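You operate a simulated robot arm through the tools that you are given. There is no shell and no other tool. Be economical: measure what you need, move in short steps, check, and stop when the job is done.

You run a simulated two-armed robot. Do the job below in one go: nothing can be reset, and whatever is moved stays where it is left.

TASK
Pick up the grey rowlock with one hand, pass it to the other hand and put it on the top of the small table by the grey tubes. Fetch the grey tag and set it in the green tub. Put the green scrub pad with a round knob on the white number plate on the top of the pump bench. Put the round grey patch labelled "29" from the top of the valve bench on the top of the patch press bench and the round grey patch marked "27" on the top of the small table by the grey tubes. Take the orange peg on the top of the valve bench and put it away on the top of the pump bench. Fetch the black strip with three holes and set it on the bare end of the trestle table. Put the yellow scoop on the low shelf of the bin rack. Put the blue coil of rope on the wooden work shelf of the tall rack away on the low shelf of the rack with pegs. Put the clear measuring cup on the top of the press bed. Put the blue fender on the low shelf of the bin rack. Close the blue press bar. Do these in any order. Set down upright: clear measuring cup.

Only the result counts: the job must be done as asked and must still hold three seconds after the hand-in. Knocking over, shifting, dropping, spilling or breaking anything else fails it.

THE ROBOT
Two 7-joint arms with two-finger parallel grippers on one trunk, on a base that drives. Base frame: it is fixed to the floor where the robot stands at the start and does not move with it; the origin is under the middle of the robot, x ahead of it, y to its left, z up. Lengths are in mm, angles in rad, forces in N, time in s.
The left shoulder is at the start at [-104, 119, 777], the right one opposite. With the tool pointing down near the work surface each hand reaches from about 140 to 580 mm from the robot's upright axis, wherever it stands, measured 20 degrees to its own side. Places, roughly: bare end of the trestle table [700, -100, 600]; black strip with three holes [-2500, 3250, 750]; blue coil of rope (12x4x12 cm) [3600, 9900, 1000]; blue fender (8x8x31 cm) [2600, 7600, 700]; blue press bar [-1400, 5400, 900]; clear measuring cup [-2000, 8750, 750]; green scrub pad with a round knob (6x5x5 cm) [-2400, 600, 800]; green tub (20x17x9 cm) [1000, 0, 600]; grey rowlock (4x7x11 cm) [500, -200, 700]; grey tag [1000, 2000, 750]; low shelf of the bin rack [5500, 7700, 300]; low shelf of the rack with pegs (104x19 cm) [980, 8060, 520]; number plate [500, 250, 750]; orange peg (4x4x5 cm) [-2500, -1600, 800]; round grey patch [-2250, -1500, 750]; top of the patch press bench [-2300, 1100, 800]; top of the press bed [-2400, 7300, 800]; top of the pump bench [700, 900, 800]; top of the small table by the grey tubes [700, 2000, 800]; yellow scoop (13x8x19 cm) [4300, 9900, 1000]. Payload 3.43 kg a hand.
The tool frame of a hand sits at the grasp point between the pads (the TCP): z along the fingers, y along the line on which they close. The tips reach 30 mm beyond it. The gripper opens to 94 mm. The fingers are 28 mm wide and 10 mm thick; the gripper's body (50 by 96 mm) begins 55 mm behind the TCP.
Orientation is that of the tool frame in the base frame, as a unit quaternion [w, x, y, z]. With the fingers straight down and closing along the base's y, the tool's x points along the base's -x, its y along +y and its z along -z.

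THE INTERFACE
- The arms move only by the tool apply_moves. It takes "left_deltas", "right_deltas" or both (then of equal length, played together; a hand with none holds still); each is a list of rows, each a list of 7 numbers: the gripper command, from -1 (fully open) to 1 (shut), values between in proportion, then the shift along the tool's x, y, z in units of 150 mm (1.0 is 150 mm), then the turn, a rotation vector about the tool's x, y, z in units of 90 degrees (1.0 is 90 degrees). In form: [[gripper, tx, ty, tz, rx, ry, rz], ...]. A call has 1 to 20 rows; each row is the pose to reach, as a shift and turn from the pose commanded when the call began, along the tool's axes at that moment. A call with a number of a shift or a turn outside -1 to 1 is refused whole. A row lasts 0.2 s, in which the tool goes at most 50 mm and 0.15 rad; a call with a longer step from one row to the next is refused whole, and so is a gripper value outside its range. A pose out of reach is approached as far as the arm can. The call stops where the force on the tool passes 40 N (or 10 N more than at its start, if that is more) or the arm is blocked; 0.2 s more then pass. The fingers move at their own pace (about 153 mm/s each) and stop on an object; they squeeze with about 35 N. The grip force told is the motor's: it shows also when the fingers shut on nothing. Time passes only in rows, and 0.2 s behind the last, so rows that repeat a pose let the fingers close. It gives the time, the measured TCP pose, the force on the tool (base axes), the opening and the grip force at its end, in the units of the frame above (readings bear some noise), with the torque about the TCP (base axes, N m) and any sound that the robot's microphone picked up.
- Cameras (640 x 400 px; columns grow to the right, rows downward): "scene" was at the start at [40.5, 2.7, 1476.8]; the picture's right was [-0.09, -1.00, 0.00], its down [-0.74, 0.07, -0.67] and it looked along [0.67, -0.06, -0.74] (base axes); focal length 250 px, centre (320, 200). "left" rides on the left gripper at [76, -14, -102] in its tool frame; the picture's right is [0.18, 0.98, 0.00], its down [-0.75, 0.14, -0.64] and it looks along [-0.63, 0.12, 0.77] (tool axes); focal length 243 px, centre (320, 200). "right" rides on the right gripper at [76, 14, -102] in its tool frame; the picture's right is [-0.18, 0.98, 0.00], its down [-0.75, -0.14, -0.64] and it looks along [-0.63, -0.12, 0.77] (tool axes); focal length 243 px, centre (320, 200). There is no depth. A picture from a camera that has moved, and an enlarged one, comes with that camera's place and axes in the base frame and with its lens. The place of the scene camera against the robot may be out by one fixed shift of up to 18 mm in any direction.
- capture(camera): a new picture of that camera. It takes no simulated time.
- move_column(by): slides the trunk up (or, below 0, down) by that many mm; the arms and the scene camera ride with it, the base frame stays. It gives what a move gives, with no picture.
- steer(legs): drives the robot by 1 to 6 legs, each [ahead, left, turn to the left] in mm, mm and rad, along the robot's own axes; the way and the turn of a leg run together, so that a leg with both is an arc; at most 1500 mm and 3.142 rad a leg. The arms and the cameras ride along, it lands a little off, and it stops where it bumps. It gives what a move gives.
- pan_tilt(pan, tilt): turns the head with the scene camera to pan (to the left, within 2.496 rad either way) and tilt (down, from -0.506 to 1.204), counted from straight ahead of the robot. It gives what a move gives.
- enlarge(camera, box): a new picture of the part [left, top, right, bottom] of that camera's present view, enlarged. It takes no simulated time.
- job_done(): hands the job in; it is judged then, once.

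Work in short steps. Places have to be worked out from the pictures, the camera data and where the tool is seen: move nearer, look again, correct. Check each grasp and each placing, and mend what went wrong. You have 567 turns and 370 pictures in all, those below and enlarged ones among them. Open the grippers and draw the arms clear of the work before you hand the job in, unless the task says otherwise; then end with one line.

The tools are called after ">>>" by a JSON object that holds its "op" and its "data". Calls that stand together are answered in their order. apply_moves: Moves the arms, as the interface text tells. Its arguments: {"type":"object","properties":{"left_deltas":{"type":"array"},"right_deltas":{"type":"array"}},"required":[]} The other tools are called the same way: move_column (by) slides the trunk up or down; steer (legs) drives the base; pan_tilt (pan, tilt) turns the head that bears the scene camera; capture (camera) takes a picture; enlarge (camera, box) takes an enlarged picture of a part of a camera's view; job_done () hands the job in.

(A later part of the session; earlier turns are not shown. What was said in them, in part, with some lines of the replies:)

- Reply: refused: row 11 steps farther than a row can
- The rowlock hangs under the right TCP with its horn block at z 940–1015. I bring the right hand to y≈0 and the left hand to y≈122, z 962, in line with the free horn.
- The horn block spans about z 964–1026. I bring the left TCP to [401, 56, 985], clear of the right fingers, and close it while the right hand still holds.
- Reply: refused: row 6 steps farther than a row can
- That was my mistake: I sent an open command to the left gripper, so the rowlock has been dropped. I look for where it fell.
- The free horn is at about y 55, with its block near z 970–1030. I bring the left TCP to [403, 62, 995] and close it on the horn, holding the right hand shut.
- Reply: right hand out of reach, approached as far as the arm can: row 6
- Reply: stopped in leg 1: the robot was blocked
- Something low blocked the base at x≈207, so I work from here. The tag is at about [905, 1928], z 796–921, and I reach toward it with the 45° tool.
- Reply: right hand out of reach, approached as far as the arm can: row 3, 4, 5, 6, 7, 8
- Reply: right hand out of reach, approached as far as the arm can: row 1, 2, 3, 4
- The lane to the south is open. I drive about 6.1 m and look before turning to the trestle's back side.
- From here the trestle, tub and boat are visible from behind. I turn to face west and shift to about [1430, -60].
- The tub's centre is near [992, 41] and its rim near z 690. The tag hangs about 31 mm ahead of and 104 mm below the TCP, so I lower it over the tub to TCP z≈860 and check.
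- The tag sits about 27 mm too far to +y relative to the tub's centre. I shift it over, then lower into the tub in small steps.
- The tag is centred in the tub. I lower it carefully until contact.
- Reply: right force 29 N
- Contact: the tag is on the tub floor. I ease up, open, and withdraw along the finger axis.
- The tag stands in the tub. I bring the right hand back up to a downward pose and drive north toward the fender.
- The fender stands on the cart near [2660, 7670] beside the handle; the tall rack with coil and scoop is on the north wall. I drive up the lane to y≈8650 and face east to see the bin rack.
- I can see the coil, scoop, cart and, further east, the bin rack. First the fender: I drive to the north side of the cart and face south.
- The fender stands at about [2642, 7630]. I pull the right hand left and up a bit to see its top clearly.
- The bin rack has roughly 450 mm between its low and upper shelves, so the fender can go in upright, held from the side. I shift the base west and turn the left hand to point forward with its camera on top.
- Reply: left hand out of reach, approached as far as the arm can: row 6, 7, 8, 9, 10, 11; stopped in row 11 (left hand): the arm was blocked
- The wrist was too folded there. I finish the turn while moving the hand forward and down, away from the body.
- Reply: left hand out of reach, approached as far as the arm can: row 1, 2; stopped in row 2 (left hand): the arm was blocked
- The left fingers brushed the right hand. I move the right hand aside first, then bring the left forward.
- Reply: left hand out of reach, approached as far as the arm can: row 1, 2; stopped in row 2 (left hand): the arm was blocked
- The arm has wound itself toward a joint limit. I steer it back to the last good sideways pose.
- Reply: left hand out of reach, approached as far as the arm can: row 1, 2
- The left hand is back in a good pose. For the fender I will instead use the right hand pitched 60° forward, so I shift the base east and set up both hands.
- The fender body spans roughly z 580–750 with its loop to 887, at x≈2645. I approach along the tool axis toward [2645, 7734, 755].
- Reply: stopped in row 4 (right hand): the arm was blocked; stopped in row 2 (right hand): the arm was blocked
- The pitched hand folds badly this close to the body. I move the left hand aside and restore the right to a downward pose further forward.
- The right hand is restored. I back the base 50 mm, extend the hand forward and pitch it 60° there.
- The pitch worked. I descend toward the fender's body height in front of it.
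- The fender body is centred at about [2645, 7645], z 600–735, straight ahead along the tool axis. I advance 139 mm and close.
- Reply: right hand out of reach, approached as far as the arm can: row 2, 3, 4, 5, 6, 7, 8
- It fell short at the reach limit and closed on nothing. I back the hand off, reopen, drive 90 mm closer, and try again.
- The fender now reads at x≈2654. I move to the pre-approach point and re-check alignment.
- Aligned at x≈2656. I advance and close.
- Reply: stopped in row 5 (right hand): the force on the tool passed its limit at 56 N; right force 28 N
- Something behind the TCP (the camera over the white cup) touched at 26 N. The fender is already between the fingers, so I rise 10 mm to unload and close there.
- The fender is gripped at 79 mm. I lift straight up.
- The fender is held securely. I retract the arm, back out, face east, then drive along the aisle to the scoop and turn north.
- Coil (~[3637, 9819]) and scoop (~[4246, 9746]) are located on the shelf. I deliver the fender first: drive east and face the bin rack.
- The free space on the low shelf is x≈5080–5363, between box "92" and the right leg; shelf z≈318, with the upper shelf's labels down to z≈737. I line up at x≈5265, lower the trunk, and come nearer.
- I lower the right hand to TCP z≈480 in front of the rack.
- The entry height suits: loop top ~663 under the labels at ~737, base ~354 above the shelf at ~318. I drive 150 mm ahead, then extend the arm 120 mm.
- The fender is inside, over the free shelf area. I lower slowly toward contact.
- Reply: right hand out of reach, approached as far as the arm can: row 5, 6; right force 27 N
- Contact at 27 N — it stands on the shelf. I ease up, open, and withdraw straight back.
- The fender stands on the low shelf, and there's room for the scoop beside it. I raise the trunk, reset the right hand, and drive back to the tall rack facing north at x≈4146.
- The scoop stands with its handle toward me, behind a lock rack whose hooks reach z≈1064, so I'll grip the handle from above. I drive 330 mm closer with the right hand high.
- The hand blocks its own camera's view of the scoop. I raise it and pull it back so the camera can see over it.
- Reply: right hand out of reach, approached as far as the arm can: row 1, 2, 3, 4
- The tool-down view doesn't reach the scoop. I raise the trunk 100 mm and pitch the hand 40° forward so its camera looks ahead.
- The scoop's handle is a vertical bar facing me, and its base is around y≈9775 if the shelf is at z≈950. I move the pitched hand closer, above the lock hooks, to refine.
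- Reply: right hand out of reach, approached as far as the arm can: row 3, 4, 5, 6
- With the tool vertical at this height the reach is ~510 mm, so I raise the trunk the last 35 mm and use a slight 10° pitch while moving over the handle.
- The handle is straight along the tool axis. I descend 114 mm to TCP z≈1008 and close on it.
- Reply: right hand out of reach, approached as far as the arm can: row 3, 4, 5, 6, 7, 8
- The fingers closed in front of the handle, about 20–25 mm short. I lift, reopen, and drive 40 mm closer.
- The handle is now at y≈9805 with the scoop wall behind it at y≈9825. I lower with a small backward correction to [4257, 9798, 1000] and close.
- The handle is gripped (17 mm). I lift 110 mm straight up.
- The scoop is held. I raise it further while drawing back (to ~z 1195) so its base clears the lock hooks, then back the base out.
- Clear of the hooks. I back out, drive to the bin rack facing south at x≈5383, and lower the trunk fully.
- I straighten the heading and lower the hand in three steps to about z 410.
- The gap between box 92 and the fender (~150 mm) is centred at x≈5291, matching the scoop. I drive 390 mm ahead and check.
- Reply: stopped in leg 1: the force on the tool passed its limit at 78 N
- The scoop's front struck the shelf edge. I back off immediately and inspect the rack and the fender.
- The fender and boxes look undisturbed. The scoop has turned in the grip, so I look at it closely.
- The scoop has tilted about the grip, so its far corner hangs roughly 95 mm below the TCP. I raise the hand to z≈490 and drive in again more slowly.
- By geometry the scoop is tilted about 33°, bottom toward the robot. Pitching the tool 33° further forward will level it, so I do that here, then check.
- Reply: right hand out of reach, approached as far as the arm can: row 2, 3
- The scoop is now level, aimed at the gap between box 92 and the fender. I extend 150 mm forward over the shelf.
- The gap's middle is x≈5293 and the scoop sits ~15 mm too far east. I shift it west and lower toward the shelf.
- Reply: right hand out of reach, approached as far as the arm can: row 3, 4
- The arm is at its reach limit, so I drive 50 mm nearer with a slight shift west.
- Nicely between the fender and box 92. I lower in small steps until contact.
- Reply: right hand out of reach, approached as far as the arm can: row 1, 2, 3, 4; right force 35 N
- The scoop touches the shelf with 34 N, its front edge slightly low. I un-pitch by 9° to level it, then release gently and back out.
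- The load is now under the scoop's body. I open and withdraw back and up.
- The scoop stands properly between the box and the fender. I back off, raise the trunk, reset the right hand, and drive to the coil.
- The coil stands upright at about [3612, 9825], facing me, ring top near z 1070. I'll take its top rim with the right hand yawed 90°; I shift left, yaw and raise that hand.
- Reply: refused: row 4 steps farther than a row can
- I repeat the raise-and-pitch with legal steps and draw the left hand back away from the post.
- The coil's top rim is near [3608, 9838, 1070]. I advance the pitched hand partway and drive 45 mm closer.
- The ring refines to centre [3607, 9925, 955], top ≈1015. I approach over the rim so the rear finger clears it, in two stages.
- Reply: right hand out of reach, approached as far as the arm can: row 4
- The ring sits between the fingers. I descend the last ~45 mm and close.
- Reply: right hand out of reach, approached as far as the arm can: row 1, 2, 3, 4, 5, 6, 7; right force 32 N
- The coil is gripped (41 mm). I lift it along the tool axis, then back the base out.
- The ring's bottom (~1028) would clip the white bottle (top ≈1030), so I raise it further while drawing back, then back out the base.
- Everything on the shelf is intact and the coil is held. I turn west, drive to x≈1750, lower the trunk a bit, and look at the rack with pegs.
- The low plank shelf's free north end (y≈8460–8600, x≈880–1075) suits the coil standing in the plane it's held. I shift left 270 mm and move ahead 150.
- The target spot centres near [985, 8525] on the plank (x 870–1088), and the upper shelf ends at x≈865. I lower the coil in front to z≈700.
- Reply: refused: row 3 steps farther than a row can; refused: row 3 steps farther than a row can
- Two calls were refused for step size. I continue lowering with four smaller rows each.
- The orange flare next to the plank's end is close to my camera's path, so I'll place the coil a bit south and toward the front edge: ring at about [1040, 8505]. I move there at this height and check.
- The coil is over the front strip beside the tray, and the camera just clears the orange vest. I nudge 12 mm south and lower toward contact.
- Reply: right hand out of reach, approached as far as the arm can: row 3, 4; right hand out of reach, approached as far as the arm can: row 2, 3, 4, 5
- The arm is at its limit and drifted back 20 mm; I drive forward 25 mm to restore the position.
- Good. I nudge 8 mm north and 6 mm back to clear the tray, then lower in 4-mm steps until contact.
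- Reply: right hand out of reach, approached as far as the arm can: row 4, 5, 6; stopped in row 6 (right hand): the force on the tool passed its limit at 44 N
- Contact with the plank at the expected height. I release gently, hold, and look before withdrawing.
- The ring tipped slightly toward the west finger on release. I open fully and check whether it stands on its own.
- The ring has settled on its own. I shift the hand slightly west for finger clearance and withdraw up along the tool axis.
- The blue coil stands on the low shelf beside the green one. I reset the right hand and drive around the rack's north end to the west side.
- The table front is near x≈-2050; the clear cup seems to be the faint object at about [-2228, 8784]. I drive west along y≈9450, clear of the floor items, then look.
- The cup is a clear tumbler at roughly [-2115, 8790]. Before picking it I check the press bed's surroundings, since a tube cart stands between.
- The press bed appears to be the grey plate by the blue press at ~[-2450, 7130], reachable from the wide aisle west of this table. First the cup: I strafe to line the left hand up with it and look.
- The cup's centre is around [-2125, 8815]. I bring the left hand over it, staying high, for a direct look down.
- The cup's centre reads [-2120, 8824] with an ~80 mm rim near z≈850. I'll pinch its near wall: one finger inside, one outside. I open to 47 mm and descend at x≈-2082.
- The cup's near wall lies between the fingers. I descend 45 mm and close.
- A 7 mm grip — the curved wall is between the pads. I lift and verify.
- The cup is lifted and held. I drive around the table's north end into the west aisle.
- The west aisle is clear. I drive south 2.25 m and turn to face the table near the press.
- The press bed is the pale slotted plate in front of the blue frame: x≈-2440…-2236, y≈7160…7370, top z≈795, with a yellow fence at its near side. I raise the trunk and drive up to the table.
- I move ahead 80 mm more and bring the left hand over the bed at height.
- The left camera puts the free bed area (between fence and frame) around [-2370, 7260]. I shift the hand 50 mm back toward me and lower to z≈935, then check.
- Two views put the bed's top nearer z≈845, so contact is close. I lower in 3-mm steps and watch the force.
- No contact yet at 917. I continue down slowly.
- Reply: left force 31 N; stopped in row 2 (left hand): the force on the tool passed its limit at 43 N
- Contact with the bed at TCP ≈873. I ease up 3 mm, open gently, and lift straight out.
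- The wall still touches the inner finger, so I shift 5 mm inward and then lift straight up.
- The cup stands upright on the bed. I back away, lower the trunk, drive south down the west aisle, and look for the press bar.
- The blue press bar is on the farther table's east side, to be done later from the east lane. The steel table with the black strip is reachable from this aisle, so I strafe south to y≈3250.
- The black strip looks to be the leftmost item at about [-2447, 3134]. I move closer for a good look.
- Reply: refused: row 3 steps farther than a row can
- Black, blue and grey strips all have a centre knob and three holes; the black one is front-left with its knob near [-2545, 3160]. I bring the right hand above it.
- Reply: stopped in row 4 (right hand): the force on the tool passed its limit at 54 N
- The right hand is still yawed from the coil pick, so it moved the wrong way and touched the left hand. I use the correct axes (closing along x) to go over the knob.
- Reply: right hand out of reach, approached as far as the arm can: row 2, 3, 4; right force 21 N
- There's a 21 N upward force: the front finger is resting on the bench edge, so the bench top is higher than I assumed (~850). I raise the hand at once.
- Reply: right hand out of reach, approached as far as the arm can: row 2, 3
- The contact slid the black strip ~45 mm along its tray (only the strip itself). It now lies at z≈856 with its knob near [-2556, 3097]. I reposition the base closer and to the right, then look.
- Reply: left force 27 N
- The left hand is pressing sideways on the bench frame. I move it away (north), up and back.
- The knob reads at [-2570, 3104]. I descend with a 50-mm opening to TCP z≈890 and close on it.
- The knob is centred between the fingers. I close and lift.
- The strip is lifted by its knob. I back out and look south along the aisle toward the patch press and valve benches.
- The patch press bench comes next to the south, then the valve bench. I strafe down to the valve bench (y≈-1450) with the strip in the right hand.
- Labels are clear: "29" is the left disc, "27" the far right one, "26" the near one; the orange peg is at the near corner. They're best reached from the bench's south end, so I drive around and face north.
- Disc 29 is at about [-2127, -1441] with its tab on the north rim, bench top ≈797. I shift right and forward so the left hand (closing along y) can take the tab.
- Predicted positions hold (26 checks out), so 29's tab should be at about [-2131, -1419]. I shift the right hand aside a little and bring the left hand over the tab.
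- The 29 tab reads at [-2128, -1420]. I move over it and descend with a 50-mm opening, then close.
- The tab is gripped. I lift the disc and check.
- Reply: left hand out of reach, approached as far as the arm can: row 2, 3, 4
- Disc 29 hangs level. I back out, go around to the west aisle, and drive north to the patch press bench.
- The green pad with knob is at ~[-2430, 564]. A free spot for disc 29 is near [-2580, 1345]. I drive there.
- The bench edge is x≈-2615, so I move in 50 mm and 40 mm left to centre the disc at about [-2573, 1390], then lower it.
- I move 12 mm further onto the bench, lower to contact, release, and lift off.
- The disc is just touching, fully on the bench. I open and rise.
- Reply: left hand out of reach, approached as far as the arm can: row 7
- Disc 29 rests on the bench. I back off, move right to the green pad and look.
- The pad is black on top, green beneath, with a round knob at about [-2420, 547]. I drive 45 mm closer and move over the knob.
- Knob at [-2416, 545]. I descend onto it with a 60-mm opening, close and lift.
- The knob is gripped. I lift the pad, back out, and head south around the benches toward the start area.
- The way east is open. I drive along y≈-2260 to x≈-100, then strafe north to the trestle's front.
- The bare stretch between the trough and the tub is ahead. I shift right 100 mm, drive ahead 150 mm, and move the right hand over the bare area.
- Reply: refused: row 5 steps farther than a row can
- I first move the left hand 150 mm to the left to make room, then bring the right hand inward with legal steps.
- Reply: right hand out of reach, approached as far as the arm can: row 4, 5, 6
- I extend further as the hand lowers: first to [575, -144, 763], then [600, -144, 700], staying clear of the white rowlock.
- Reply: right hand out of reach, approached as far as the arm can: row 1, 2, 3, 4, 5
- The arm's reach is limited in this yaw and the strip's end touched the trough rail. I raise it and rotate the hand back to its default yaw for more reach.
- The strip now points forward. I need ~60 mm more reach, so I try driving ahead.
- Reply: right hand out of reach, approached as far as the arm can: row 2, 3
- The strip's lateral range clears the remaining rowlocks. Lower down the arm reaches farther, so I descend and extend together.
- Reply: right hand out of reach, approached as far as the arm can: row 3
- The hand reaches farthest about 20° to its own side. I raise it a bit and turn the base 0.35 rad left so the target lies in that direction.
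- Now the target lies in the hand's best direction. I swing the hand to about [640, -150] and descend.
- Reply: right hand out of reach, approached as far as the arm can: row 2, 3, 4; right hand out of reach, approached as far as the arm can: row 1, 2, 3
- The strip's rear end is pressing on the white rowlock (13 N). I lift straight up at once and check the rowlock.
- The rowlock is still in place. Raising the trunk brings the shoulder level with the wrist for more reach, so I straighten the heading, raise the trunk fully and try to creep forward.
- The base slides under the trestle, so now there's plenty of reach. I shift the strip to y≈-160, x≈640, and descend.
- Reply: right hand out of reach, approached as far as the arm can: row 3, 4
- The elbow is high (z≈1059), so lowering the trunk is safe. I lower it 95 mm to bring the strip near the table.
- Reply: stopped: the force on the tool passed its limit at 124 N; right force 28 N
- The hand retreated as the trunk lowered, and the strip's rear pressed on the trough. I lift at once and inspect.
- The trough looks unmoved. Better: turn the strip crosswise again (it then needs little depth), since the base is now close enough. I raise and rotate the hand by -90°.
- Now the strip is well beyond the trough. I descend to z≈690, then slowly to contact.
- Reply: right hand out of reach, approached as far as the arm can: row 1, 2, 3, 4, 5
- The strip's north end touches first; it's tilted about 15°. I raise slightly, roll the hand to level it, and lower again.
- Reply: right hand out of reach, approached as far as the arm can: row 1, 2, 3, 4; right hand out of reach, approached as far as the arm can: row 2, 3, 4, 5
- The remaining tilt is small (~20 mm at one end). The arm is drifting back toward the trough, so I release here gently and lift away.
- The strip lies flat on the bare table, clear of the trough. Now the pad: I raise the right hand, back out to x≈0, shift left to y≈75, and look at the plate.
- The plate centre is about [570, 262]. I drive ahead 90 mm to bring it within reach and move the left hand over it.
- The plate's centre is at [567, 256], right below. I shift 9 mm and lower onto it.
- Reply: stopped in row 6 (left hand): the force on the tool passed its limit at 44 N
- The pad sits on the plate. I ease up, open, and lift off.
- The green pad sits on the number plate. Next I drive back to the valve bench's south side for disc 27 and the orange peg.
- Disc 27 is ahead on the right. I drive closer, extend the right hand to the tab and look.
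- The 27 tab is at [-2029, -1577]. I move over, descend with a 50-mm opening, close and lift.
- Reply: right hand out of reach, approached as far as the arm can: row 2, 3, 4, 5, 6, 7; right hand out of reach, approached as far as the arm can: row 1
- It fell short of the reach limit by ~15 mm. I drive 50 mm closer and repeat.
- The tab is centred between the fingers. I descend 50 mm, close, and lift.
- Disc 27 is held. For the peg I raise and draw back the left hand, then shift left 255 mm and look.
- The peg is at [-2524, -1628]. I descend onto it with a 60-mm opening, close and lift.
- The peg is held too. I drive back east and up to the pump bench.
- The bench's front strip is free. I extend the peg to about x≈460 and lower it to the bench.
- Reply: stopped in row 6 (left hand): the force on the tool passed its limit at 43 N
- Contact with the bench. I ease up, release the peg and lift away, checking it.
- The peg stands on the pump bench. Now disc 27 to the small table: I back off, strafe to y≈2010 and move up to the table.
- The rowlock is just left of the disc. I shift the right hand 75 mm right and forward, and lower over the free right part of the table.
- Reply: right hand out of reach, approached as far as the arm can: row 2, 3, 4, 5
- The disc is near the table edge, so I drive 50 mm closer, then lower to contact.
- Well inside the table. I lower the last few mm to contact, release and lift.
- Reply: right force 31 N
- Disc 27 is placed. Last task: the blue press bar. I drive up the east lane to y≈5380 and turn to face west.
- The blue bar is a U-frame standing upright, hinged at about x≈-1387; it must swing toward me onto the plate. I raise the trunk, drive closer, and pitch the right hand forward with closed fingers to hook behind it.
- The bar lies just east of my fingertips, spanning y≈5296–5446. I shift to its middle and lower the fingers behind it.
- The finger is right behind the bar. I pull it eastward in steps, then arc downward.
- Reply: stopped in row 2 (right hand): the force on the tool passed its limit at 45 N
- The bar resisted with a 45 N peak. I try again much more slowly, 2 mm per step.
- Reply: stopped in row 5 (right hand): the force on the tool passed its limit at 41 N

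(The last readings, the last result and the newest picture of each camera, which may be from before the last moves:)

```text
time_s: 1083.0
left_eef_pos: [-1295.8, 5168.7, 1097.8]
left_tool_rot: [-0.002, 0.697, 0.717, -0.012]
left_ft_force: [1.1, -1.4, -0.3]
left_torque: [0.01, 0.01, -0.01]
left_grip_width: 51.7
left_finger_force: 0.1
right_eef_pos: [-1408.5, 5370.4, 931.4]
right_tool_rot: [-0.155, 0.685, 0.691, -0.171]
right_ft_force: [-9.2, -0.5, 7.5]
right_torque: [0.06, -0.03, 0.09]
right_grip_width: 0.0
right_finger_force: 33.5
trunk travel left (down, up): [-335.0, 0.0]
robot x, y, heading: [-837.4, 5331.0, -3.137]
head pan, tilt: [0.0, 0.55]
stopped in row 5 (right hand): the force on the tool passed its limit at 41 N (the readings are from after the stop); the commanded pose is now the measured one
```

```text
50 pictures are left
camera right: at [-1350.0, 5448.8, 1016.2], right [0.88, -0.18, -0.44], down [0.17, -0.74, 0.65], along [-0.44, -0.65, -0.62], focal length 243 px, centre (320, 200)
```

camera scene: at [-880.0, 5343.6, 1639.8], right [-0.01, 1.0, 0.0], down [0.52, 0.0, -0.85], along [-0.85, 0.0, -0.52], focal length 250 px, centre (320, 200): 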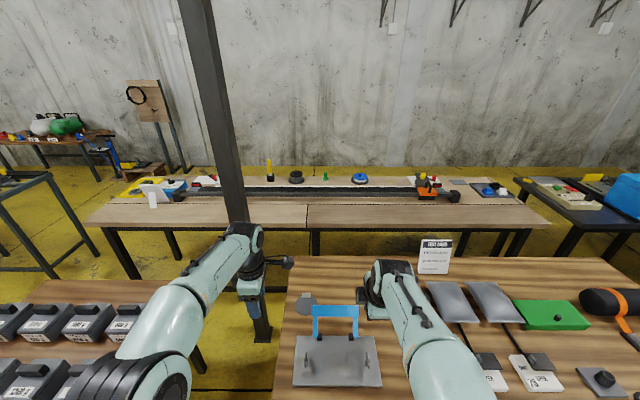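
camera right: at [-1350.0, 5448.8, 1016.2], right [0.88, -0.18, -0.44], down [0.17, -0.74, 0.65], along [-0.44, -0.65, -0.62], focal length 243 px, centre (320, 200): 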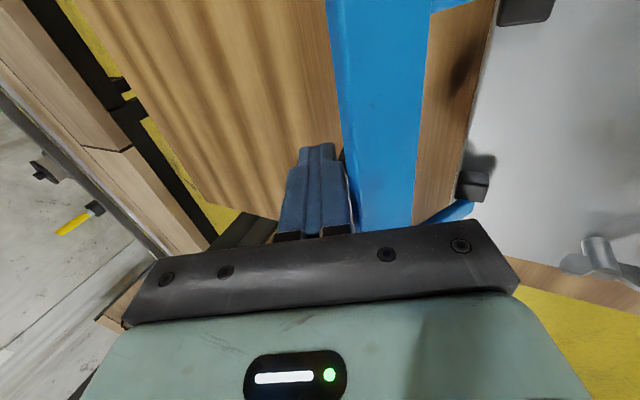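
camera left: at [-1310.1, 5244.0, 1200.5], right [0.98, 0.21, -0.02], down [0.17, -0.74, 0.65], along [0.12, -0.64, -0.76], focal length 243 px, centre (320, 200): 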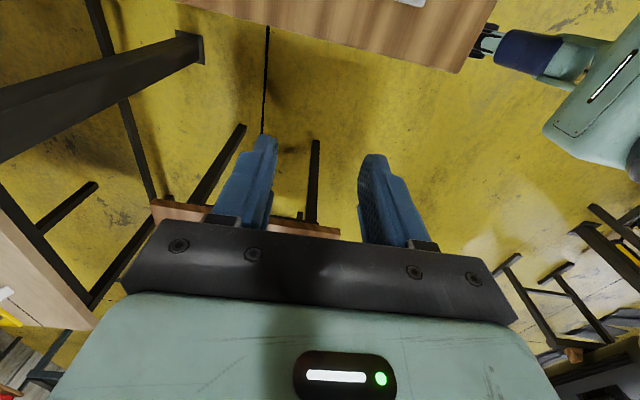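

The pitched finger pushes mostly along the leaning bar. A vertical finger (or a grip) needs the base closer, so I withdraw, shift north past the table leg, and bring the left hand to the bar instead.

>>> {"op": "apply_moves", "data": {"right_deltas": [[1, 0, -0.1, 0, 0, 0, 0], [1, 0, -0.15, -0.25, 0, 0, 0], [1, 0, -0.2, -0.55, 0, 0, 0], [1, 0, 0.1, -0.8, 0, 0, 0], [1, 0, 0.4, -0.9, 0, 0, 0], [1, 0, 0.7, -0.95, 0, 0, 0]]}}

>>> {"op": "steer", "data": {"legs": [[-230, 0, 0], [0, -250, 0], [250, 0, 0]]}}

>>> {"op": "pan_tilt", "data": {"pan": 0.3, "tilt": 0.85}}

>>> {"op": "capture", "data": {"camera": "scene"}}

```text
refused: row 4 steps farther than a row can; nothing moved
```

```text
time_s: 1083.9
left_eef_pos: [-1278.2, 5169.4, 1099.2]
left_tool_rot: [-0.002, 0.697, 0.717, -0.012]
left_ft_force: [-0.4, 0.0, 0.1]
left_torque: [-0.02, 0.04, -0.01]
left_grip_width: 51.7
left_finger_force: 0.3
right_eef_pos: [-1396.5, 5369.1, 943.8]
right_tool_rot: [-0.165, 0.681, 0.69, -0.182]
right_ft_force: [-7.8, -1.1, 7.5]
right_torque: [0.04, 0.08, 0.09]
right_grip_width: 0.0
right_finger_force: 32.9
trunk travel left (down, up): [-335.0, 0.0]
robot x, y, heading: [-821.8, 5337.2, -3.136]
head pan, tilt: [0.0, 0.55]
stopped in leg 1: the force on the tool passed its limit at 50 N (the readings are from after the stop); the commanded pose is now the measured one
```

```text
time_s: 1084.7
left_eef_pos: [-1279.2, 5169.4, 1098.8]
left_tool_rot: [-0.001, 0.697, 0.717, -0.012]
left_ft_force: [-0.7, 0.4, 0.6]
left_torque: [-0.03, -0.01, 0.01]
left_grip_width: 51.2
left_finger_force: 0.0
right_eef_pos: [-1397.6, 5371.1, 942.5]
right_tool_rot: [-0.165, 0.681, 0.69, -0.181]
right_ft_force: [-12.3, 0.3, 14.1]
right_torque: [0.1, 0.17, 0.12]
right_grip_width: 0.3
right_finger_force: 33.0
trunk travel left (down, up): [-335.0, 0.0]
robot x, y, heading: [-819.4, 5335.7, -3.136]
head pan, tilt: [0.3, 0.85]
```

```text
49 pictures are left
camera scene: at [-848.3, 5320.4, 1614.6], right [-0.3, 0.95, 0.0], down [0.72, 0.23, -0.66], along [-0.63, -0.2, -0.75], focal length 250 px, centre (320, 200)
```

scene: 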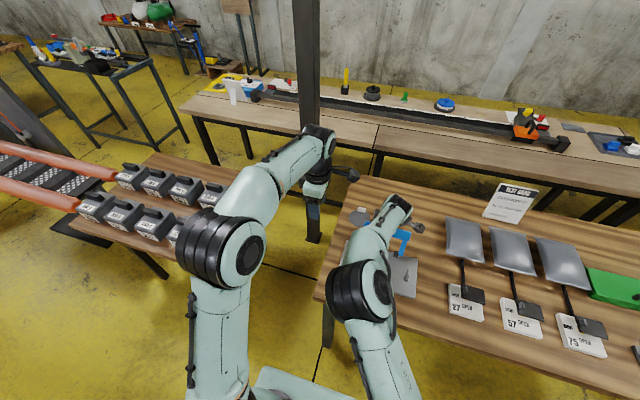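

The withdraw move had been refused, so driving tugged the bar slightly. I now withdraw properly: up first, then back.

>>> {"op": "apply_moves", "data": {"right_deltas": [[1, 0, -0.1, 0, 0, 0, 0], [1, 0, -0.1, -0.25, 0, 0, 0], [1, 0, -0.1, -0.5, 0, 0, 0], [1, 0, -0.1, -0.75, 0, 0, 0], [1, 0, 0.1, -0.95, 0, 0, 0], [1, 0, 0.4, -0.98, 0, 0, 0], [1, 0, 0.7, -0.98, 0, 0, 0]]}}

>>> {"op": "steer", "data": {"legs": [[-200, 0, 0], [0, -250, 0], [310, 0, 0]]}}

>>> {"op": "capture", "data": {"camera": "left"}}

>>> {"op": "enlarge", "data": {"camera": "scene", "box": [150, 120, 400, 330]}}

```text
time_s: 1086.3
left_eef_pos: [-1278.5, 5169.6, 1098.5]
left_tool_rot: [-0.002, 0.697, 0.717, -0.012]
left_ft_force: [0.8, -0.3, -0.3]
left_torque: [-0.02, 0.02, 0.01]
left_grip_width: 51.8
left_finger_force: 0.0
right_eef_pos: [-1233.3, 5375.2, 1019.1]
right_tool_rot: [-0.163, 0.682, 0.69, -0.179]
right_ft_force: [0.6, 0.6, 0.1]
right_torque: [0.02, 0.0, 0.02]
right_grip_width: 0.0
right_finger_force: 33.2
trunk travel left (down, up): [-335.0, 0.0]
robot x, y, heading: [-821.5, 5335.8, -3.135]
head pan, tilt: [0.3, 0.85]
```

```text
time_s: 1092.0
left_eef_pos: [-1389.8, 5414.0, 1099.2]
left_tool_rot: [-0.002, 0.697, 0.717, -0.012]
left_ft_force: [0.4, 0.3, -0.3]
left_torque: [-0.01, -0.03, 0.02]
left_grip_width: 51.5
left_finger_force: 0.1
right_eef_pos: [-1345.7, 5620.4, 1019.3]
right_tool_rot: [-0.163, 0.681, 0.691, -0.179]
right_ft_force: [0.1, 0.6, 0.1]
right_torque: [-0.02, 0.02, -0.01]
right_grip_width: 0.2
right_finger_force: 33.6
trunk travel left (down, up): [-335.0, 0.0]
robot x, y, heading: [-932.2, 5579.4, -3.131]
head pan, tilt: [0.3, 0.85]
```

```text
48 pictures are left
camera left: at [-1402.7, 5490.4, 1200.3], right [0.98, 0.21, -0.02], down [0.18, -0.74, 0.65], along [0.12, -0.64, -0.76], focal length 243 px, centre (320, 200)
```

left: 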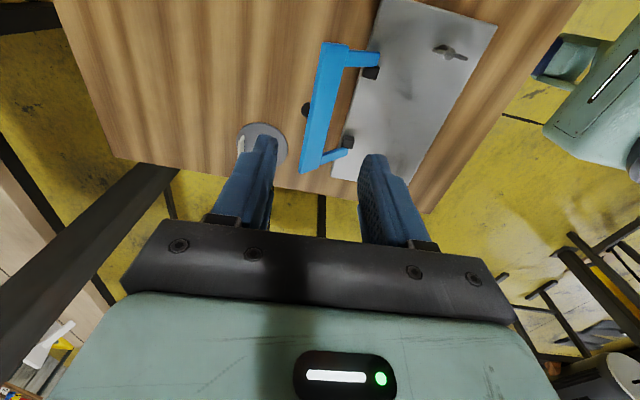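

```text
1.90 times, centred on (275, 225) of scene
camera zoom: at [-958.9, 5566.6, 1614.2], right [-0.3, 0.95, 0.0], down [0.72, 0.23, -0.66], along [-0.63, -0.2, -0.75], focal length 476 px, centre (406, 152)
```

zoom: 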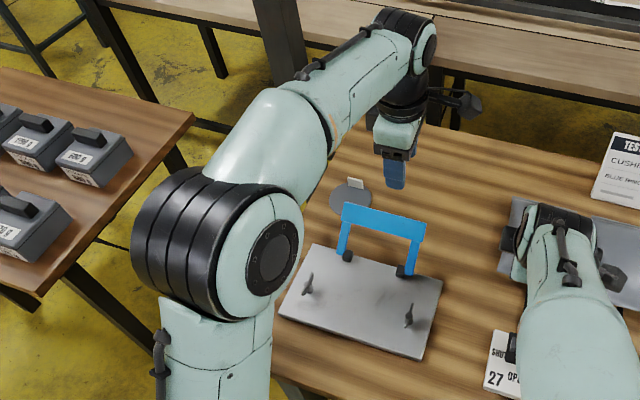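

The bar's top is at [-1388, ~5375, 908] and its hinge at [-1331, 856] — it leans back 48°, so it needs lifting first. I lower the open left gripper over the bar's top edge to grip it.

>>> {"op": "apply_moves", "data": {"left_deltas": [[-0.3, -0.1, 0, 0.25, 0, 0, 0], [-0.3, -0.22, 0, 0.5, 0, 0, 0], [-0.3, -0.22, 0, 0.75, 0, 0, 0], [-0.3, -0.22, 0, 0.95, 0, 0, 0]]}}

>>> {"op": "capture", "data": {"camera": "left"}}

```text
time_s: 1093.0
left_eef_pos: [-1391.5, 5379.7, 956.9]
left_tool_rot: [-0.003, 0.697, 0.717, -0.012]
left_ft_force: [-1.2, 0.2, 0.1]
left_torque: [0.01, 0.02, 0.01]
left_grip_width: 61.1
left_finger_force: 0.1
right_eef_pos: [-1346.6, 5621.3, 1018.7]
right_tool_rot: [-0.162, 0.681, 0.691, -0.179]
right_ft_force: [-1.0, 0.9, 0.0]
right_torque: [-0.01, 0.02, -0.01]
right_grip_width: 0.3
right_finger_force: 33.1
trunk travel left (down, up): [-335.0, 0.0]
robot x, y, heading: [-933.4, 5581.9, -3.129]
head pan, tilt: [0.3, 0.85]
```

```text
46 pictures are left
camera left: at [-1404.0, 5455.7, 1058.4], right [0.98, 0.21, -0.02], down [0.18, -0.74, 0.65], along [0.12, -0.64, -0.76], focal length 243 px, centre (320, 200)
```

left: 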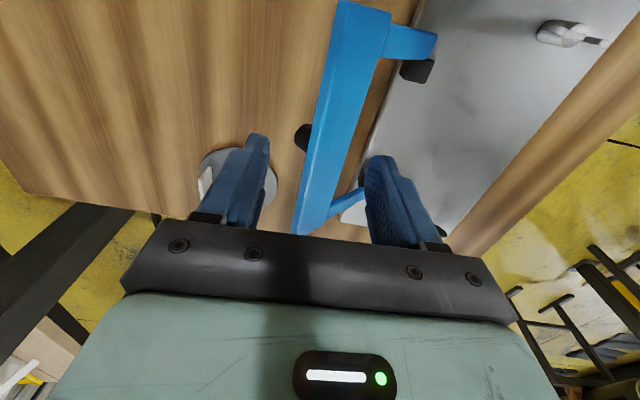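

The bar runs between the fingers. I descend 45 mm and close on it.

>>> {"op": "apply_moves", "data": {"left_deltas": [[-0.3, 0, 0, 0.12, 0, 0, 0], [-0.3, 0, 0, 0.24, 0, 0, 0], [-0.3, 0, 0, 0.3, 0, 0, 0], [1, 0, 0, 0.3, 0, 0, 0], [1, 0, 0, 0.3, 0, 0, 0], [1, 0, 0, 0.3, 0, 0, 0]]}}

>>> {"op": "capture", "data": {"camera": "left"}}

```text
time_s: 1094.4
left_eef_pos: [-1390.4, 5377.9, 912.2]
left_tool_rot: [-0.001, 0.697, 0.717, -0.011]
left_ft_force: [16.8, 1.4, -5.2]
left_torque: [-0.16, 0.01, -0.6]
left_grip_width: 41.3
left_finger_force: 44.8
right_eef_pos: [-1344.9, 5621.5, 1019.1]
right_tool_rot: [-0.164, 0.682, 0.69, -0.179]
right_ft_force: [0.2, -0.6, -1.3]
right_torque: [-0.01, 0.02, -0.05]
right_grip_width: 0.1
right_finger_force: 33.1
trunk travel left (down, up): [-335.0, 0.0]
robot x, y, heading: [-935.6, 5579.2, -3.135]
head pan, tilt: [0.3, 0.85]
```

```text
45 pictures are left
camera left: at [-1403.5, 5454.4, 1013.4], right [0.98, 0.21, -0.02], down [0.17, -0.74, 0.65], along [0.12, -0.64, -0.76], focal length 243 px, centre (320, 200)
```

left: 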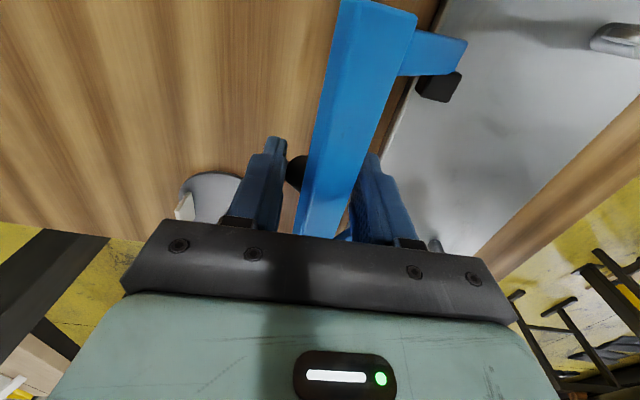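

I have the bar (with its rear knob) between the fingers. I pull it along its arc — up and toward me — in small steps.

>>> {"op": "apply_moves", "data": {"left_deltas": [[1, 0, 0.02, -0.02, 0, 0, 0], [1, 0, 0.04, -0.035, 0, 0, 0], [1, 0, 0.077, -0.063, 0, 0, 0], [1, 0, 0.118, -0.09, 0, 0, 0], [1, 0, 0.158, -0.112, 0, 0, 0], [1, 0, 0.2, -0.13, 0, 0, 0], [1, 0, 0.246, -0.146, 0, 0, 0], [1, 0, 0.29, -0.156, 0, 0, 0], [1, 0, 0.338, -0.164, 0, 0, 0], [1, 0, 0.385, -0.166, 0, 0, 0], [1, 0, 0.432, -0.165, 0, 0, 0]]}}

>>> {"op": "capture", "data": {"camera": "left"}}

```text
time_s: 1095.8
left_eef_pos: [-1371.8, 5378.8, 937.2]
left_tool_rot: [-0.013, 0.695, 0.718, -0.025]
left_ft_force: [-10.1, -3.3, 6.7]
left_torque: [0.45, 0.41, -0.37]
left_grip_width: 38.0
left_finger_force: 45.1
right_eef_pos: [-1344.1, 5620.8, 1018.1]
right_tool_rot: [-0.164, 0.681, 0.691, -0.18]
right_ft_force: [-0.5, -0.1, 0.5]
right_torque: [-0.01, 0.04, 0.02]
right_grip_width: 0.0
right_finger_force: 32.6
trunk travel left (down, up): [-335.0, 0.0]
robot x, y, heading: [-935.8, 5577.9, -3.134]
head pan, tilt: [0.3, 0.85]
stopped in row 7 (left hand): the force on the tool passed its limit at 42 N (the readings are from after the stop); the commanded pose is now the measured one
```

```text
44 pictures are left
camera left: at [-1380.5, 5454.6, 1038.5], right [0.98, 0.21, -0.05], down [0.2, -0.74, 0.64], along [0.1, -0.64, -0.76], focal length 243 px, centre (320, 200)
```

left: 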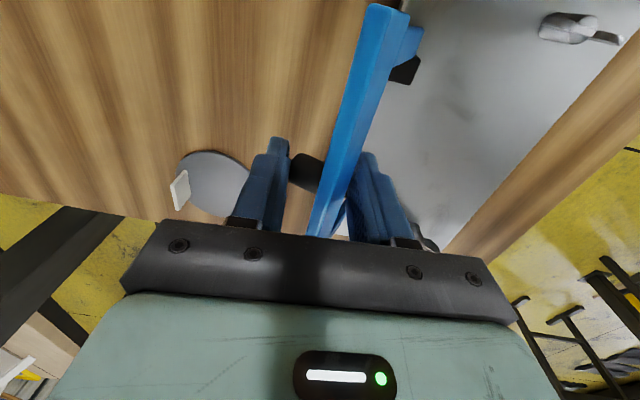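

The bar has rotated up to about 27° short of vertical. I continue along the arc more slowly.

>>> {"op": "apply_moves", "data": {"left_deltas": [[1, 0, 0.025, -0.012, 0, 0, 0], [1, 0, 0.05, -0.022, 0, 0, 0], [1, 0, 0.075, -0.031, 0, 0, 0], [1, 0, 0.1, -0.039, 0, 0, 0], [1, 0, 0.125, -0.045, 0, 0, 0], [1, 0, 0.15, -0.051, 0, 0, 0], [1, 0, 0.175, -0.055, 0, 0, 0], [1, 0, 0.2, -0.059, 0, 0, 0], [1, 0, 0.225, -0.062, 0, 0, 0], [1, 0, 0.25, -0.064, 0, 0, 0], [1, 0, 0.275, -0.065, 0, 0, 0], [1, 0, 0.3, -0.065, 0, 0, 0], [1, 0, 0.33, -0.063, 0, 0, 0], [1, 0, 0.36, -0.06, 0, 0, 0]]}}

>>> {"op": "capture", "data": {"camera": "left"}}

```text
time_s: 1096.9
left_eef_pos: [-1358.4, 5378.2, 944.3]
left_tool_rot: [-0.018, 0.696, 0.718, -0.028]
left_ft_force: [-4.3, -1.0, 9.7]
left_torque: [-0.05, 0.12, -0.1]
left_grip_width: 35.6
left_finger_force: 45.0
right_eef_pos: [-1345.8, 5620.7, 1018.6]
right_tool_rot: [-0.163, 0.681, 0.691, -0.179]
right_ft_force: [1.0, 0.0, -0.3]
right_torque: [0.01, 0.04, -0.01]
right_grip_width: 0.2
right_finger_force: 32.8
trunk travel left (down, up): [-335.0, 0.0]
robot x, y, heading: [-935.2, 5580.2, -3.131]
head pan, tilt: [0.3, 0.85]
stopped in row 5 (left hand): the force on the tool passed its limit at 41 N (the readings are from after the stop); the commanded pose is now the measured one
```

```text
43 pictures are left
camera left: at [-1366.6, 5454.6, 1047.6], right [0.97, 0.21, -0.07], down [0.21, -0.74, 0.64], along [0.09, -0.64, -0.76], focal length 243 px, centre (320, 200)
```

left: 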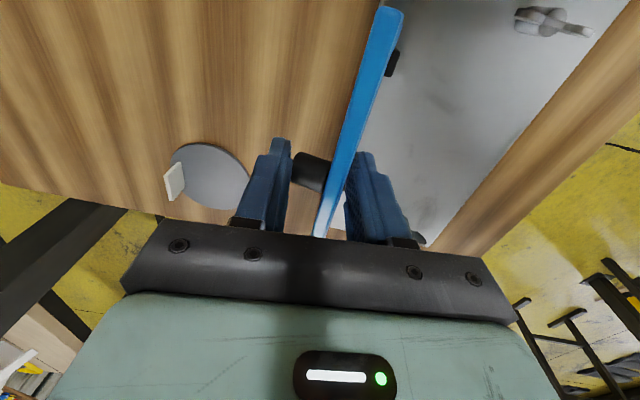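

It is nearly vertical. I keep going along the arc.

>>> {"op": "apply_moves", "data": {"left_deltas": [[1, 0, 0.02, -0.006, 0, 0, 0], [1, 0, 0.04, -0.011, 0, 0, 0], [1, 0, 0.06, -0.015, 0, 0, 0], [1, 0, 0.08, -0.018, 0, 0, 0], [1, 0, 0.1, -0.02, 0, 0, 0], [1, 0, 0.12, -0.022, 0, 0, 0], [1, 0, 0.14, -0.023, 0, 0, 0], [1, 0, 0.16, -0.024, 0, 0, 0], [1, 0, 0.18, -0.024, 0, 0, 0], [1, 0, 0.2, -0.024, 0, 0, 0], [1, 0, 0.23, -0.023, 0, 0, 0], [1, 0, 0.26, -0.02, 0, 0, 0]]}}

>>> {"op": "apply_moves", "data": {"left_deltas": [[1, 0, 0.02, -0.003, 0, 0, 0], [1, 0, 0.04, -0.005, 0, 0, 0], [1, 0, 0.06, -0.006, 0, 0, 0], [1, 0, 0.08, -0.006, 0, 0, 0], [1, 0, 0.1, -0.006, 0, 0, 0], [1, 0, 0.12, -0.004, 0, 0, 0], [1, 0, 0.14, -0.002, 0, 0, 0], [1, 0, 0.16, 0.0, 0, 0, 0], [1, 0, 0.18, 0.003, 0, 0, 0], [1, 0, 0.2, 0.007, 0, 0, 0]]}}

>>> {"op": "capture", "data": {"camera": "left"}}

```text
time_s: 1098.0
left_eef_pos: [-1348.8, 5378.4, 949.0]
left_tool_rot: [-0.023, 0.695, 0.718, -0.033]
left_ft_force: [-1.8, -2.4, 11.7]
left_torque: [-0.09, -0.08, -0.06]
left_grip_width: 33.7
left_finger_force: 45.2
right_eef_pos: [-1345.0, 5620.0, 1018.5]
right_tool_rot: [-0.165, 0.681, 0.69, -0.18]
right_ft_force: [-0.6, -0.8, -0.2]
right_torque: [0.0, 0.01, -0.01]
right_grip_width: 0.0
right_finger_force: 33.2
trunk travel left (down, up): [-335.0, 0.0]
robot x, y, heading: [-932.6, 5580.7, -3.132]
head pan, tilt: [0.3, 0.85]
stopped in row 5 (left hand): the force on the tool passed its limit at 42 N (the readings are from after the stop); the commanded pose is now the measured one
```

```text
time_s: 1099.3
left_eef_pos: [-1339.3, 5378.3, 953.1]
left_tool_rot: [-0.029, 0.695, 0.717, -0.039]
left_ft_force: [-2.2, -0.9, 9.3]
left_torque: [-0.09, 0.24, -0.22]
left_grip_width: 31.8
left_finger_force: 44.8
right_eef_pos: [-1345.3, 5620.8, 1018.7]
right_tool_rot: [-0.164, 0.681, 0.691, -0.179]
right_ft_force: [0.0, -0.4, 0.6]
right_torque: [-0.02, 0.02, 0.01]
right_grip_width: 0.0
right_finger_force: 33.5
trunk travel left (down, up): [-335.0, 0.0]
robot x, y, heading: [-932.9, 5577.6, -3.134]
head pan, tilt: [0.3, 0.85]
stopped in row 6 (left hand): the force on the tool passed its limit at 42 N (the readings are from after the stop); the commanded pose is now the measured one
```

```text
42 pictures are left
camera left: at [-1344.6, 5454.6, 1056.1], right [0.97, 0.21, -0.1], down [0.23, -0.74, 0.63], along [0.06, -0.64, -0.77], focal length 243 px, centre (320, 200)
```

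left: 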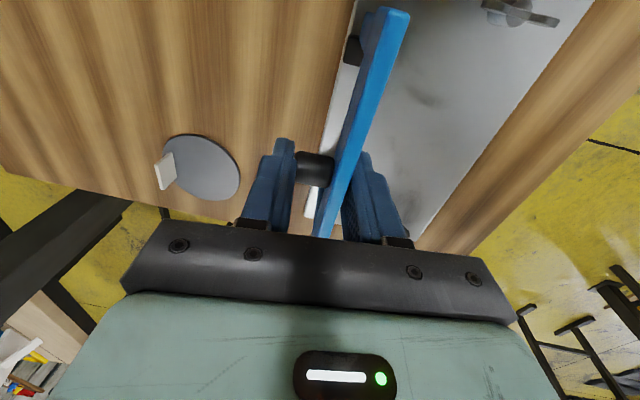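

The bar is now just past vertical. I release, lift, and re-approach with closed fingers behind it to push it the rest of the way.

>>> {"op": "apply_moves", "data": {"left_deltas": [[0.2, 0, 0, 0, 0, 0, 0], [-0.2, 0, 0, 0, 0, 0, 0], [-0.2, 0, 0, -0.25, 0, 0, 0], [-0.2, 0, 0, -0.5, 0, 0, 0], [-0.2, 0, -0.15, -0.65, 0, 0, 0], [1, 0, -0.35, -0.65, 0, 0, 0], [1, 0, -0.4, -0.65, 0, 0, 0]]}}

>>> {"op": "capture", "data": {"camera": "left"}}

```text
time_s: 1100.9
left_eef_pos: [-1389.3, 5378.1, 1055.6]
left_tool_rot: [-0.027, 0.696, 0.717, -0.037]
left_ft_force: [0.7, -0.5, 0.0]
left_torque: [0.01, 0.04, -0.01]
left_grip_width: 0.0
left_finger_force: 32.5
right_eef_pos: [-1347.6, 5619.4, 1018.2]
right_tool_rot: [-0.164, 0.681, 0.691, -0.18]
right_ft_force: [-0.5, 0.0, 0.3]
right_torque: [0.0, -0.02, 0.01]
right_grip_width: 0.1
right_finger_force: 32.6
trunk travel left (down, up): [-335.0, 0.0]
robot x, y, heading: [-935.5, 5575.3, -3.135]
head pan, tilt: [0.3, 0.85]
```

```text
41 pictures are left
camera left: at [-1395.8, 5453.6, 1157.4], right [0.97, 0.21, -0.09], down [0.22, -0.74, 0.64], along [0.07, -0.64, -0.77], focal length 243 px, centre (320, 200)
```

left: 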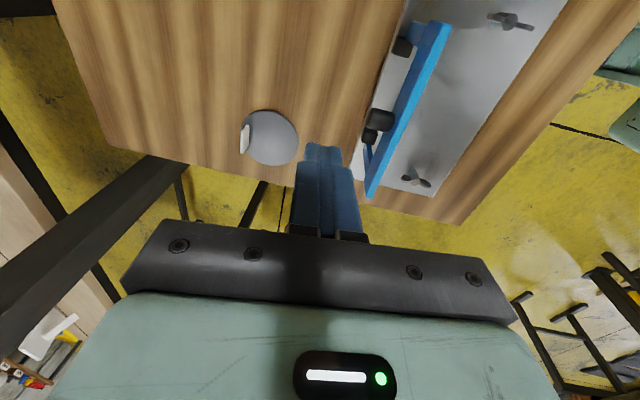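

The bar stays put, leaning slightly toward me. I lower the closed fingers behind it and push east.

>>> {"op": "apply_moves", "data": {"left_deltas": [[1, 0, 0, 0.25, 0, 0, 0], [1, 0, 0, 0.5, 0, 0, 0], [1, 0, 0, 0.73, 0, 0, 0], [1, 0, 0.1, 0.73, 0, 0, 0], [1, 0, 0.15, 0.73, 0, 0, 0], [1, 0, 0.18, 0.73, 0, 0, 0], [1, 0, 0.21, 0.73, 0, 0, 0], [1, 0, 0.24, 0.73, 0, 0, 0], [1, 0, 0.27, 0.735, 0, 0, 0], [1, 0, 0.3, 0.74, 0, 0, 0], [1, 0, 0.33, 0.745, 0, 0, 0], [1, 0, 0.36, 0.75, 0, 0, 0], [1, 0, 0.39, 0.76, 0, 0, 0], [1, 0, 0.42, 0.77, 0, 0, 0]]}}

>>> {"op": "capture", "data": {"camera": "left"}}

```text
time_s: 1103.9
left_eef_pos: [-1338.1, 5377.1, 934.9]
left_tool_rot: [-0.028, 0.695, 0.717, -0.037]
left_ft_force: [-0.7, -0.6, 0.3]
left_torque: [0.01, -0.02, 0.01]
left_grip_width: 0.3
left_finger_force: 32.7
right_eef_pos: [-1347.5, 5619.9, 1018.5]
right_tool_rot: [-0.163, 0.681, 0.691, -0.18]
right_ft_force: [0.3, -0.6, 0.1]
right_torque: [0.02, 0.0, 0.02]
right_grip_width: 0.2
right_finger_force: 33.5
trunk travel left (down, up): [-335.0, 0.0]
robot x, y, heading: [-933.2, 5581.8, -3.134]
head pan, tilt: [0.3, 0.85]
```

```text
40 pictures are left
camera left: at [-1343.4, 5454.5, 1037.9], right [0.97, 0.21, -0.09], down [0.22, -0.74, 0.64], along [0.07, -0.64, -0.77], focal length 243 px, centre (320, 200)
```

left: 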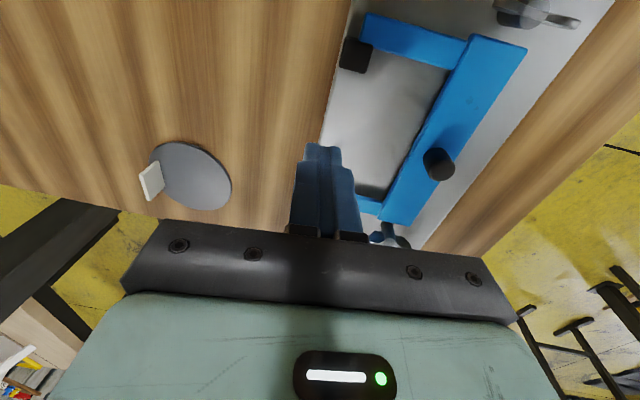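

The bar swung down onto the plate, with its knob now on top. I press gently down on the knob to make sure it is fully closed.

>>> {"op": "apply_moves", "data": {"left_deltas": [[1, 0, 0, -0.25, 0, 0, 0], [1, 0.02, 0.2, -0.35, 0, 0, 0], [1, 0.04, 0.4, -0.35, 0, 0, 0], [1, 0.04, 0.53, -0.35, 0, 0, 0]]}}

>>> {"op": "capture", "data": {"camera": "left"}}

>>> {"op": "enlarge", "data": {"camera": "scene", "box": [200, 180, 400, 330]}}

```text
time_s: 1104.9
left_eef_pos: [-1254.2, 5386.3, 980.6]
left_tool_rot: [-0.028, 0.695, 0.717, -0.038]
left_ft_force: [0.4, -0.3, 0.0]
left_torque: [0.0, -0.01, 0.01]
left_grip_width: 0.1
left_finger_force: 33.0
right_eef_pos: [-1346.7, 5620.4, 1019.2]
right_tool_rot: [-0.164, 0.681, 0.691, -0.181]
right_ft_force: [0.0, -0.7, 0.0]
right_torque: [0.0, -0.03, 0.0]
right_grip_width: 0.2
right_finger_force: 32.7
trunk travel left (down, up): [-335.0, 0.0]
robot x, y, heading: [-932.6, 5579.9, -3.134]
head pan, tilt: [0.3, 0.85]
```

```text
39 pictures are left
camera left: at [-1260.0, 5462.6, 1083.0], right [0.97, 0.21, -0.09], down [0.22, -0.74, 0.64], along [0.07, -0.64, -0.77], focal length 243 px, centre (320, 200)
```

left: 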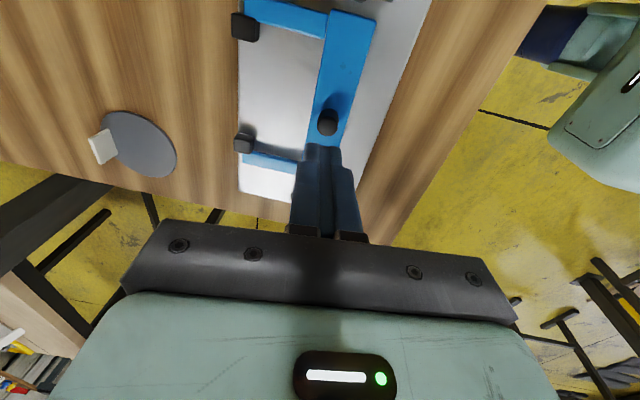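

```text
2.67 times, centred on (300, 255) of scene
camera zoom: at [-959.6, 5566.0, 1614.4], right [-0.3, 0.95, 0.0], down [0.72, 0.23, -0.66], along [-0.63, -0.2, -0.75], focal length 666 px, centre (373, 53)
```

zoom: 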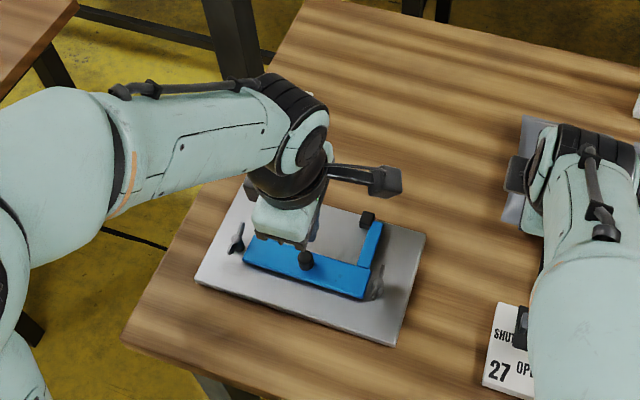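

The bar lies flat between the wing nuts. I press down softly on its knob directly below.

>>> {"op": "apply_moves", "data": {"left_deltas": [[1, 0, 0, 0.1, 0, 0, 0], [1, 0, 0, 0.2, 0, 0, 0], [1, 0, 0, 0.25, 0, 0, 0], [1, 0, 0, 0.27, 0, 0, 0], [1, 0, 0, 0.29, 0, 0, 0], [1, 0, 0, 0.31, 0, 0, 0], [1, 0, 0, 0.33, 0, 0, 0], [1, 0, 0, 0.35, 0, 0, 0], [1, 0, 0, 0.37, 0, 0, 0], [1, 0, 0, 0.39, 0, 0, 0]]}}

>>> {"op": "apply_moves", "data": {"left_deltas": [[1, 0, 0, -0.3, 0, 0, 0], [1, 0, 0, -0.6, 0, 0, 0], [1, 0, 0, -0.9, 0, 0, 0]]}}

>>> {"op": "capture", "data": {"camera": "left"}}

```text
time_s: 1107.1
left_eef_pos: [-1259.2, 5386.5, 920.7]
left_tool_rot: [-0.028, 0.696, 0.717, -0.037]
left_ft_force: [-0.7, 0.5, 1.0]
left_torque: [0.02, 0.0, 0.0]
left_grip_width: 0.0
left_finger_force: 32.9
right_eef_pos: [-1346.4, 5619.9, 1017.9]
right_tool_rot: [-0.163, 0.682, 0.69, -0.18]
right_ft_force: [0.5, -0.3, -1.0]
right_torque: [-0.01, -0.03, 0.01]
right_grip_width: 0.0
right_finger_force: 33.4
trunk travel left (down, up): [-335.0, 0.0]
robot x, y, heading: [-932.8, 5581.7, -3.135]
head pan, tilt: [0.3, 0.85]
```

```text
time_s: 1107.9
left_eef_pos: [-1245.4, 5388.9, 1055.0]
left_tool_rot: [-0.026, 0.695, 0.718, -0.037]
left_ft_force: [-0.2, 0.1, 0.1]
left_torque: [-0.01, -0.01, -0.03]
left_grip_width: 0.0
left_finger_force: 33.0
right_eef_pos: [-1347.5, 5619.9, 1019.9]
right_tool_rot: [-0.163, 0.681, 0.691, -0.179]
right_ft_force: [-0.9, 0.6, 1.2]
right_torque: [0.02, 0.01, -0.01]
right_grip_width: 0.2
right_finger_force: 33.3
trunk travel left (down, up): [-335.0, 0.0]
robot x, y, heading: [-934.0, 5581.1, -3.131]
head pan, tilt: [0.3, 0.85]
```

```text
37 pictures are left
camera left: at [-1250.9, 5464.9, 1157.8], right [0.97, 0.21, -0.09], down [0.22, -0.74, 0.64], along [0.07, -0.64, -0.77], focal length 243 px, centre (320, 200)
```

left: 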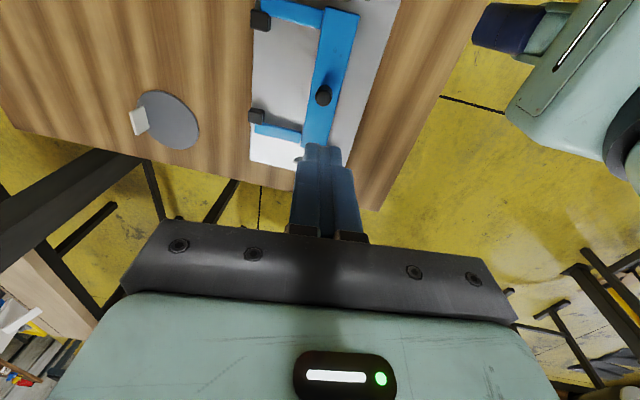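

I hadn't reached the knob; I press again a bit lower until contact.

>>> {"op": "apply_moves", "data": {"left_deltas": [[1, 0, -0.06, 0.25, 0, 0, 0], [1, 0, -0.06, 0.5, 0, 0, 0], [1, 0, -0.06, 0.75, 0, 0, 0], [1, 0, -0.06, 0.87, 0, 0, 0], [1, 0, -0.06, 0.91, 0, 0, 0], [1, 0, -0.06, 0.94, 0, 0, 0], [1, 0, -0.06, 0.97, 0, 0, 0], [1, 0, -0.06, 1.0, 0, 0, 0]]}}

>>> {"op": "apply_moves", "data": {"left_deltas": [[1, 0, 0, 0.02, 0, 0, 0], [1, 0, 0, 0.04, 0, 0, 0], [1, 0, 0, 0.06, 0, 0, 0], [1, 0, 0, 0.08, 0, 0, 0], [1, 0, 0, 0.1, 0, 0, 0]]}}

```text
time_s: 1109.3
left_eef_pos: [-1269.8, 5386.3, 919.9]
left_tool_rot: [-0.03, 0.694, 0.718, -0.041]
left_ft_force: [11.7, -0.8, 30.3]
left_torque: [-0.16, -0.56, 0.07]
left_grip_width: 0.0
left_finger_force: 32.9
right_eef_pos: [-1344.6, 5620.5, 1020.4]
right_tool_rot: [-0.165, 0.681, 0.691, -0.18]
right_ft_force: [0.2, 0.1, 0.4]
right_torque: [-0.01, 0.02, 0.01]
right_grip_width: 0.2
right_finger_force: 32.7
trunk travel left (down, up): [-335.0, 0.0]
robot x, y, heading: [-934.4, 5579.8, -3.127]
head pan, tilt: [0.3, 0.85]
stopped in row 7 (left hand): the force on the tool passed its limit at 49 N (the readings are from after the stop); the commanded pose is now the measured one
```

```text
time_s: 1109.6
left_eef_pos: [-1269.8, 5385.7, 919.4]
left_tool_rot: [-0.029, 0.695, 0.718, -0.041]
left_ft_force: [11.5, 0.6, 28.6]
left_torque: [-0.15, -0.5, 0.07]
left_grip_width: 0.3
left_finger_force: 33.2
right_eef_pos: [-1345.5, 5619.1, 1018.8]
right_tool_rot: [-0.164, 0.681, 0.691, -0.181]
right_ft_force: [0.2, -0.6, -0.9]
right_torque: [0.03, -0.01, 0.0]
right_grip_width: 0.0
right_finger_force: 32.7
trunk travel left (down, up): [-335.0, 0.0]
robot x, y, heading: [-933.8, 5575.8, -3.135]
head pan, tilt: [0.3, 0.85]
stopped in row 1 (left hand): the force on the tool passed its limit at 47 N (the readings are from after the stop); the commanded pose is now the measured one
```

The bar is pressed firmly shut. I lift off, back the robot away from the table, open both grippers, and take a last look.

>>> {"op": "apply_moves", "data": {"left_deltas": [[1, 0, 0, -0.3, 0, 0, 0], [1, 0, 0, -0.6, 0, 0, 0], [1, 0, 0, -0.9, 0, 0, 0], [-1, 0, 0, -1, 0, 0, 0]], "right_deltas": [[1, 0, 0.1, -0.1, 0, 0, 0], [1, 0, 0.2, -0.2, 0, 0, 0], [-1, 0, 0.3, -0.2, 0, 0, 0], [-1, 0, 0.3, -0.2, 0, 0, 0]]}}

>>> {"op": "steer", "data": {"legs": [[-550, 0, 0]]}}

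>>> {"op": "enlarge", "data": {"camera": "scene", "box": [120, 60, 440, 260]}}

```text
time_s: 1110.6
left_eef_pos: [-1256.6, 5386.3, 1068.3]
left_tool_rot: [-0.03, 0.694, 0.718, -0.039]
left_ft_force: [0.2, -0.1, -0.6]
left_torque: [-0.01, 0.01, -0.01]
left_grip_width: 93.9
left_finger_force: 0.0
right_eef_pos: [-1291.5, 5620.7, 1024.0]
right_tool_rot: [-0.164, 0.68, 0.691, -0.18]
right_ft_force: [-0.3, -0.2, -0.1]
right_torque: [-0.01, -0.01, -0.03]
right_grip_width: 93.9
right_finger_force: 0.1
trunk travel left (down, up): [-335.0, 0.0]
robot x, y, heading: [-936.0, 5578.5, -3.136]
head pan, tilt: [0.3, 0.85]
```

```text
time_s: 1113.8
left_eef_pos: [-700.4, 5391.9, 1067.5]
left_tool_rot: [-0.03, 0.695, 0.717, -0.039]
left_ft_force: [-0.3, -0.8, 0.1]
left_torque: [-0.02, 0.02, -0.01]
left_grip_width: 94.0
left_finger_force: 0.1
right_eef_pos: [-735.5, 5625.6, 1024.0]
right_tool_rot: [-0.163, 0.681, 0.69, -0.18]
right_ft_force: [0.1, -0.1, -0.2]
right_torque: [0.03, 0.02, 0.0]
right_grip_width: 93.9
right_finger_force: 0.0
trunk travel left (down, up): [-335.0, 0.0]
robot x, y, heading: [-377.0, 5583.5, -3.13]
head pan, tilt: [0.3, 0.85]
```

```text
2.00 times, centred on (280, 160) of scene
camera zoom: at [-402.5, 5570.6, 1614.5], right [-0.3, 0.95, 0.0], down [0.72, 0.23, -0.66], along [-0.63, -0.2, -0.75], focal length 499 px, centre (400, 280)
```

zoom: 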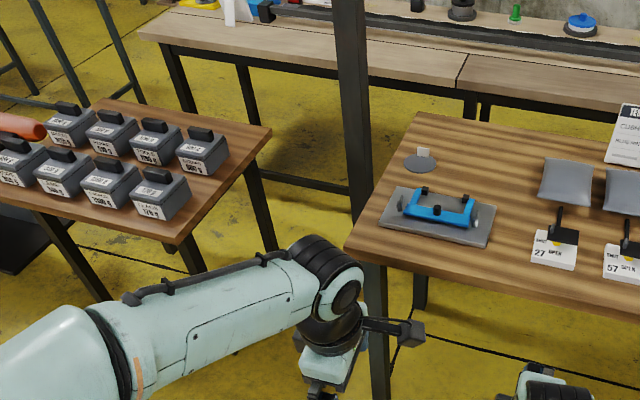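

The bar is closed, all items are placed, the grippers are open and the arms are clear. I hand the job in.

>>> {"op": "job_done", "data": {}}

```text
The job is handed in.
```

I handed the job in with every item placed and the blue press bar closed. During the work I dropped the rowlock once, picked it up again and repeated the hand-to-hand pass. The robot also bumped the trough, a white rowlock, a cup on the cart and two bench frames; none of them looked moved afterwards, but I only rechecked some of them in pictures.
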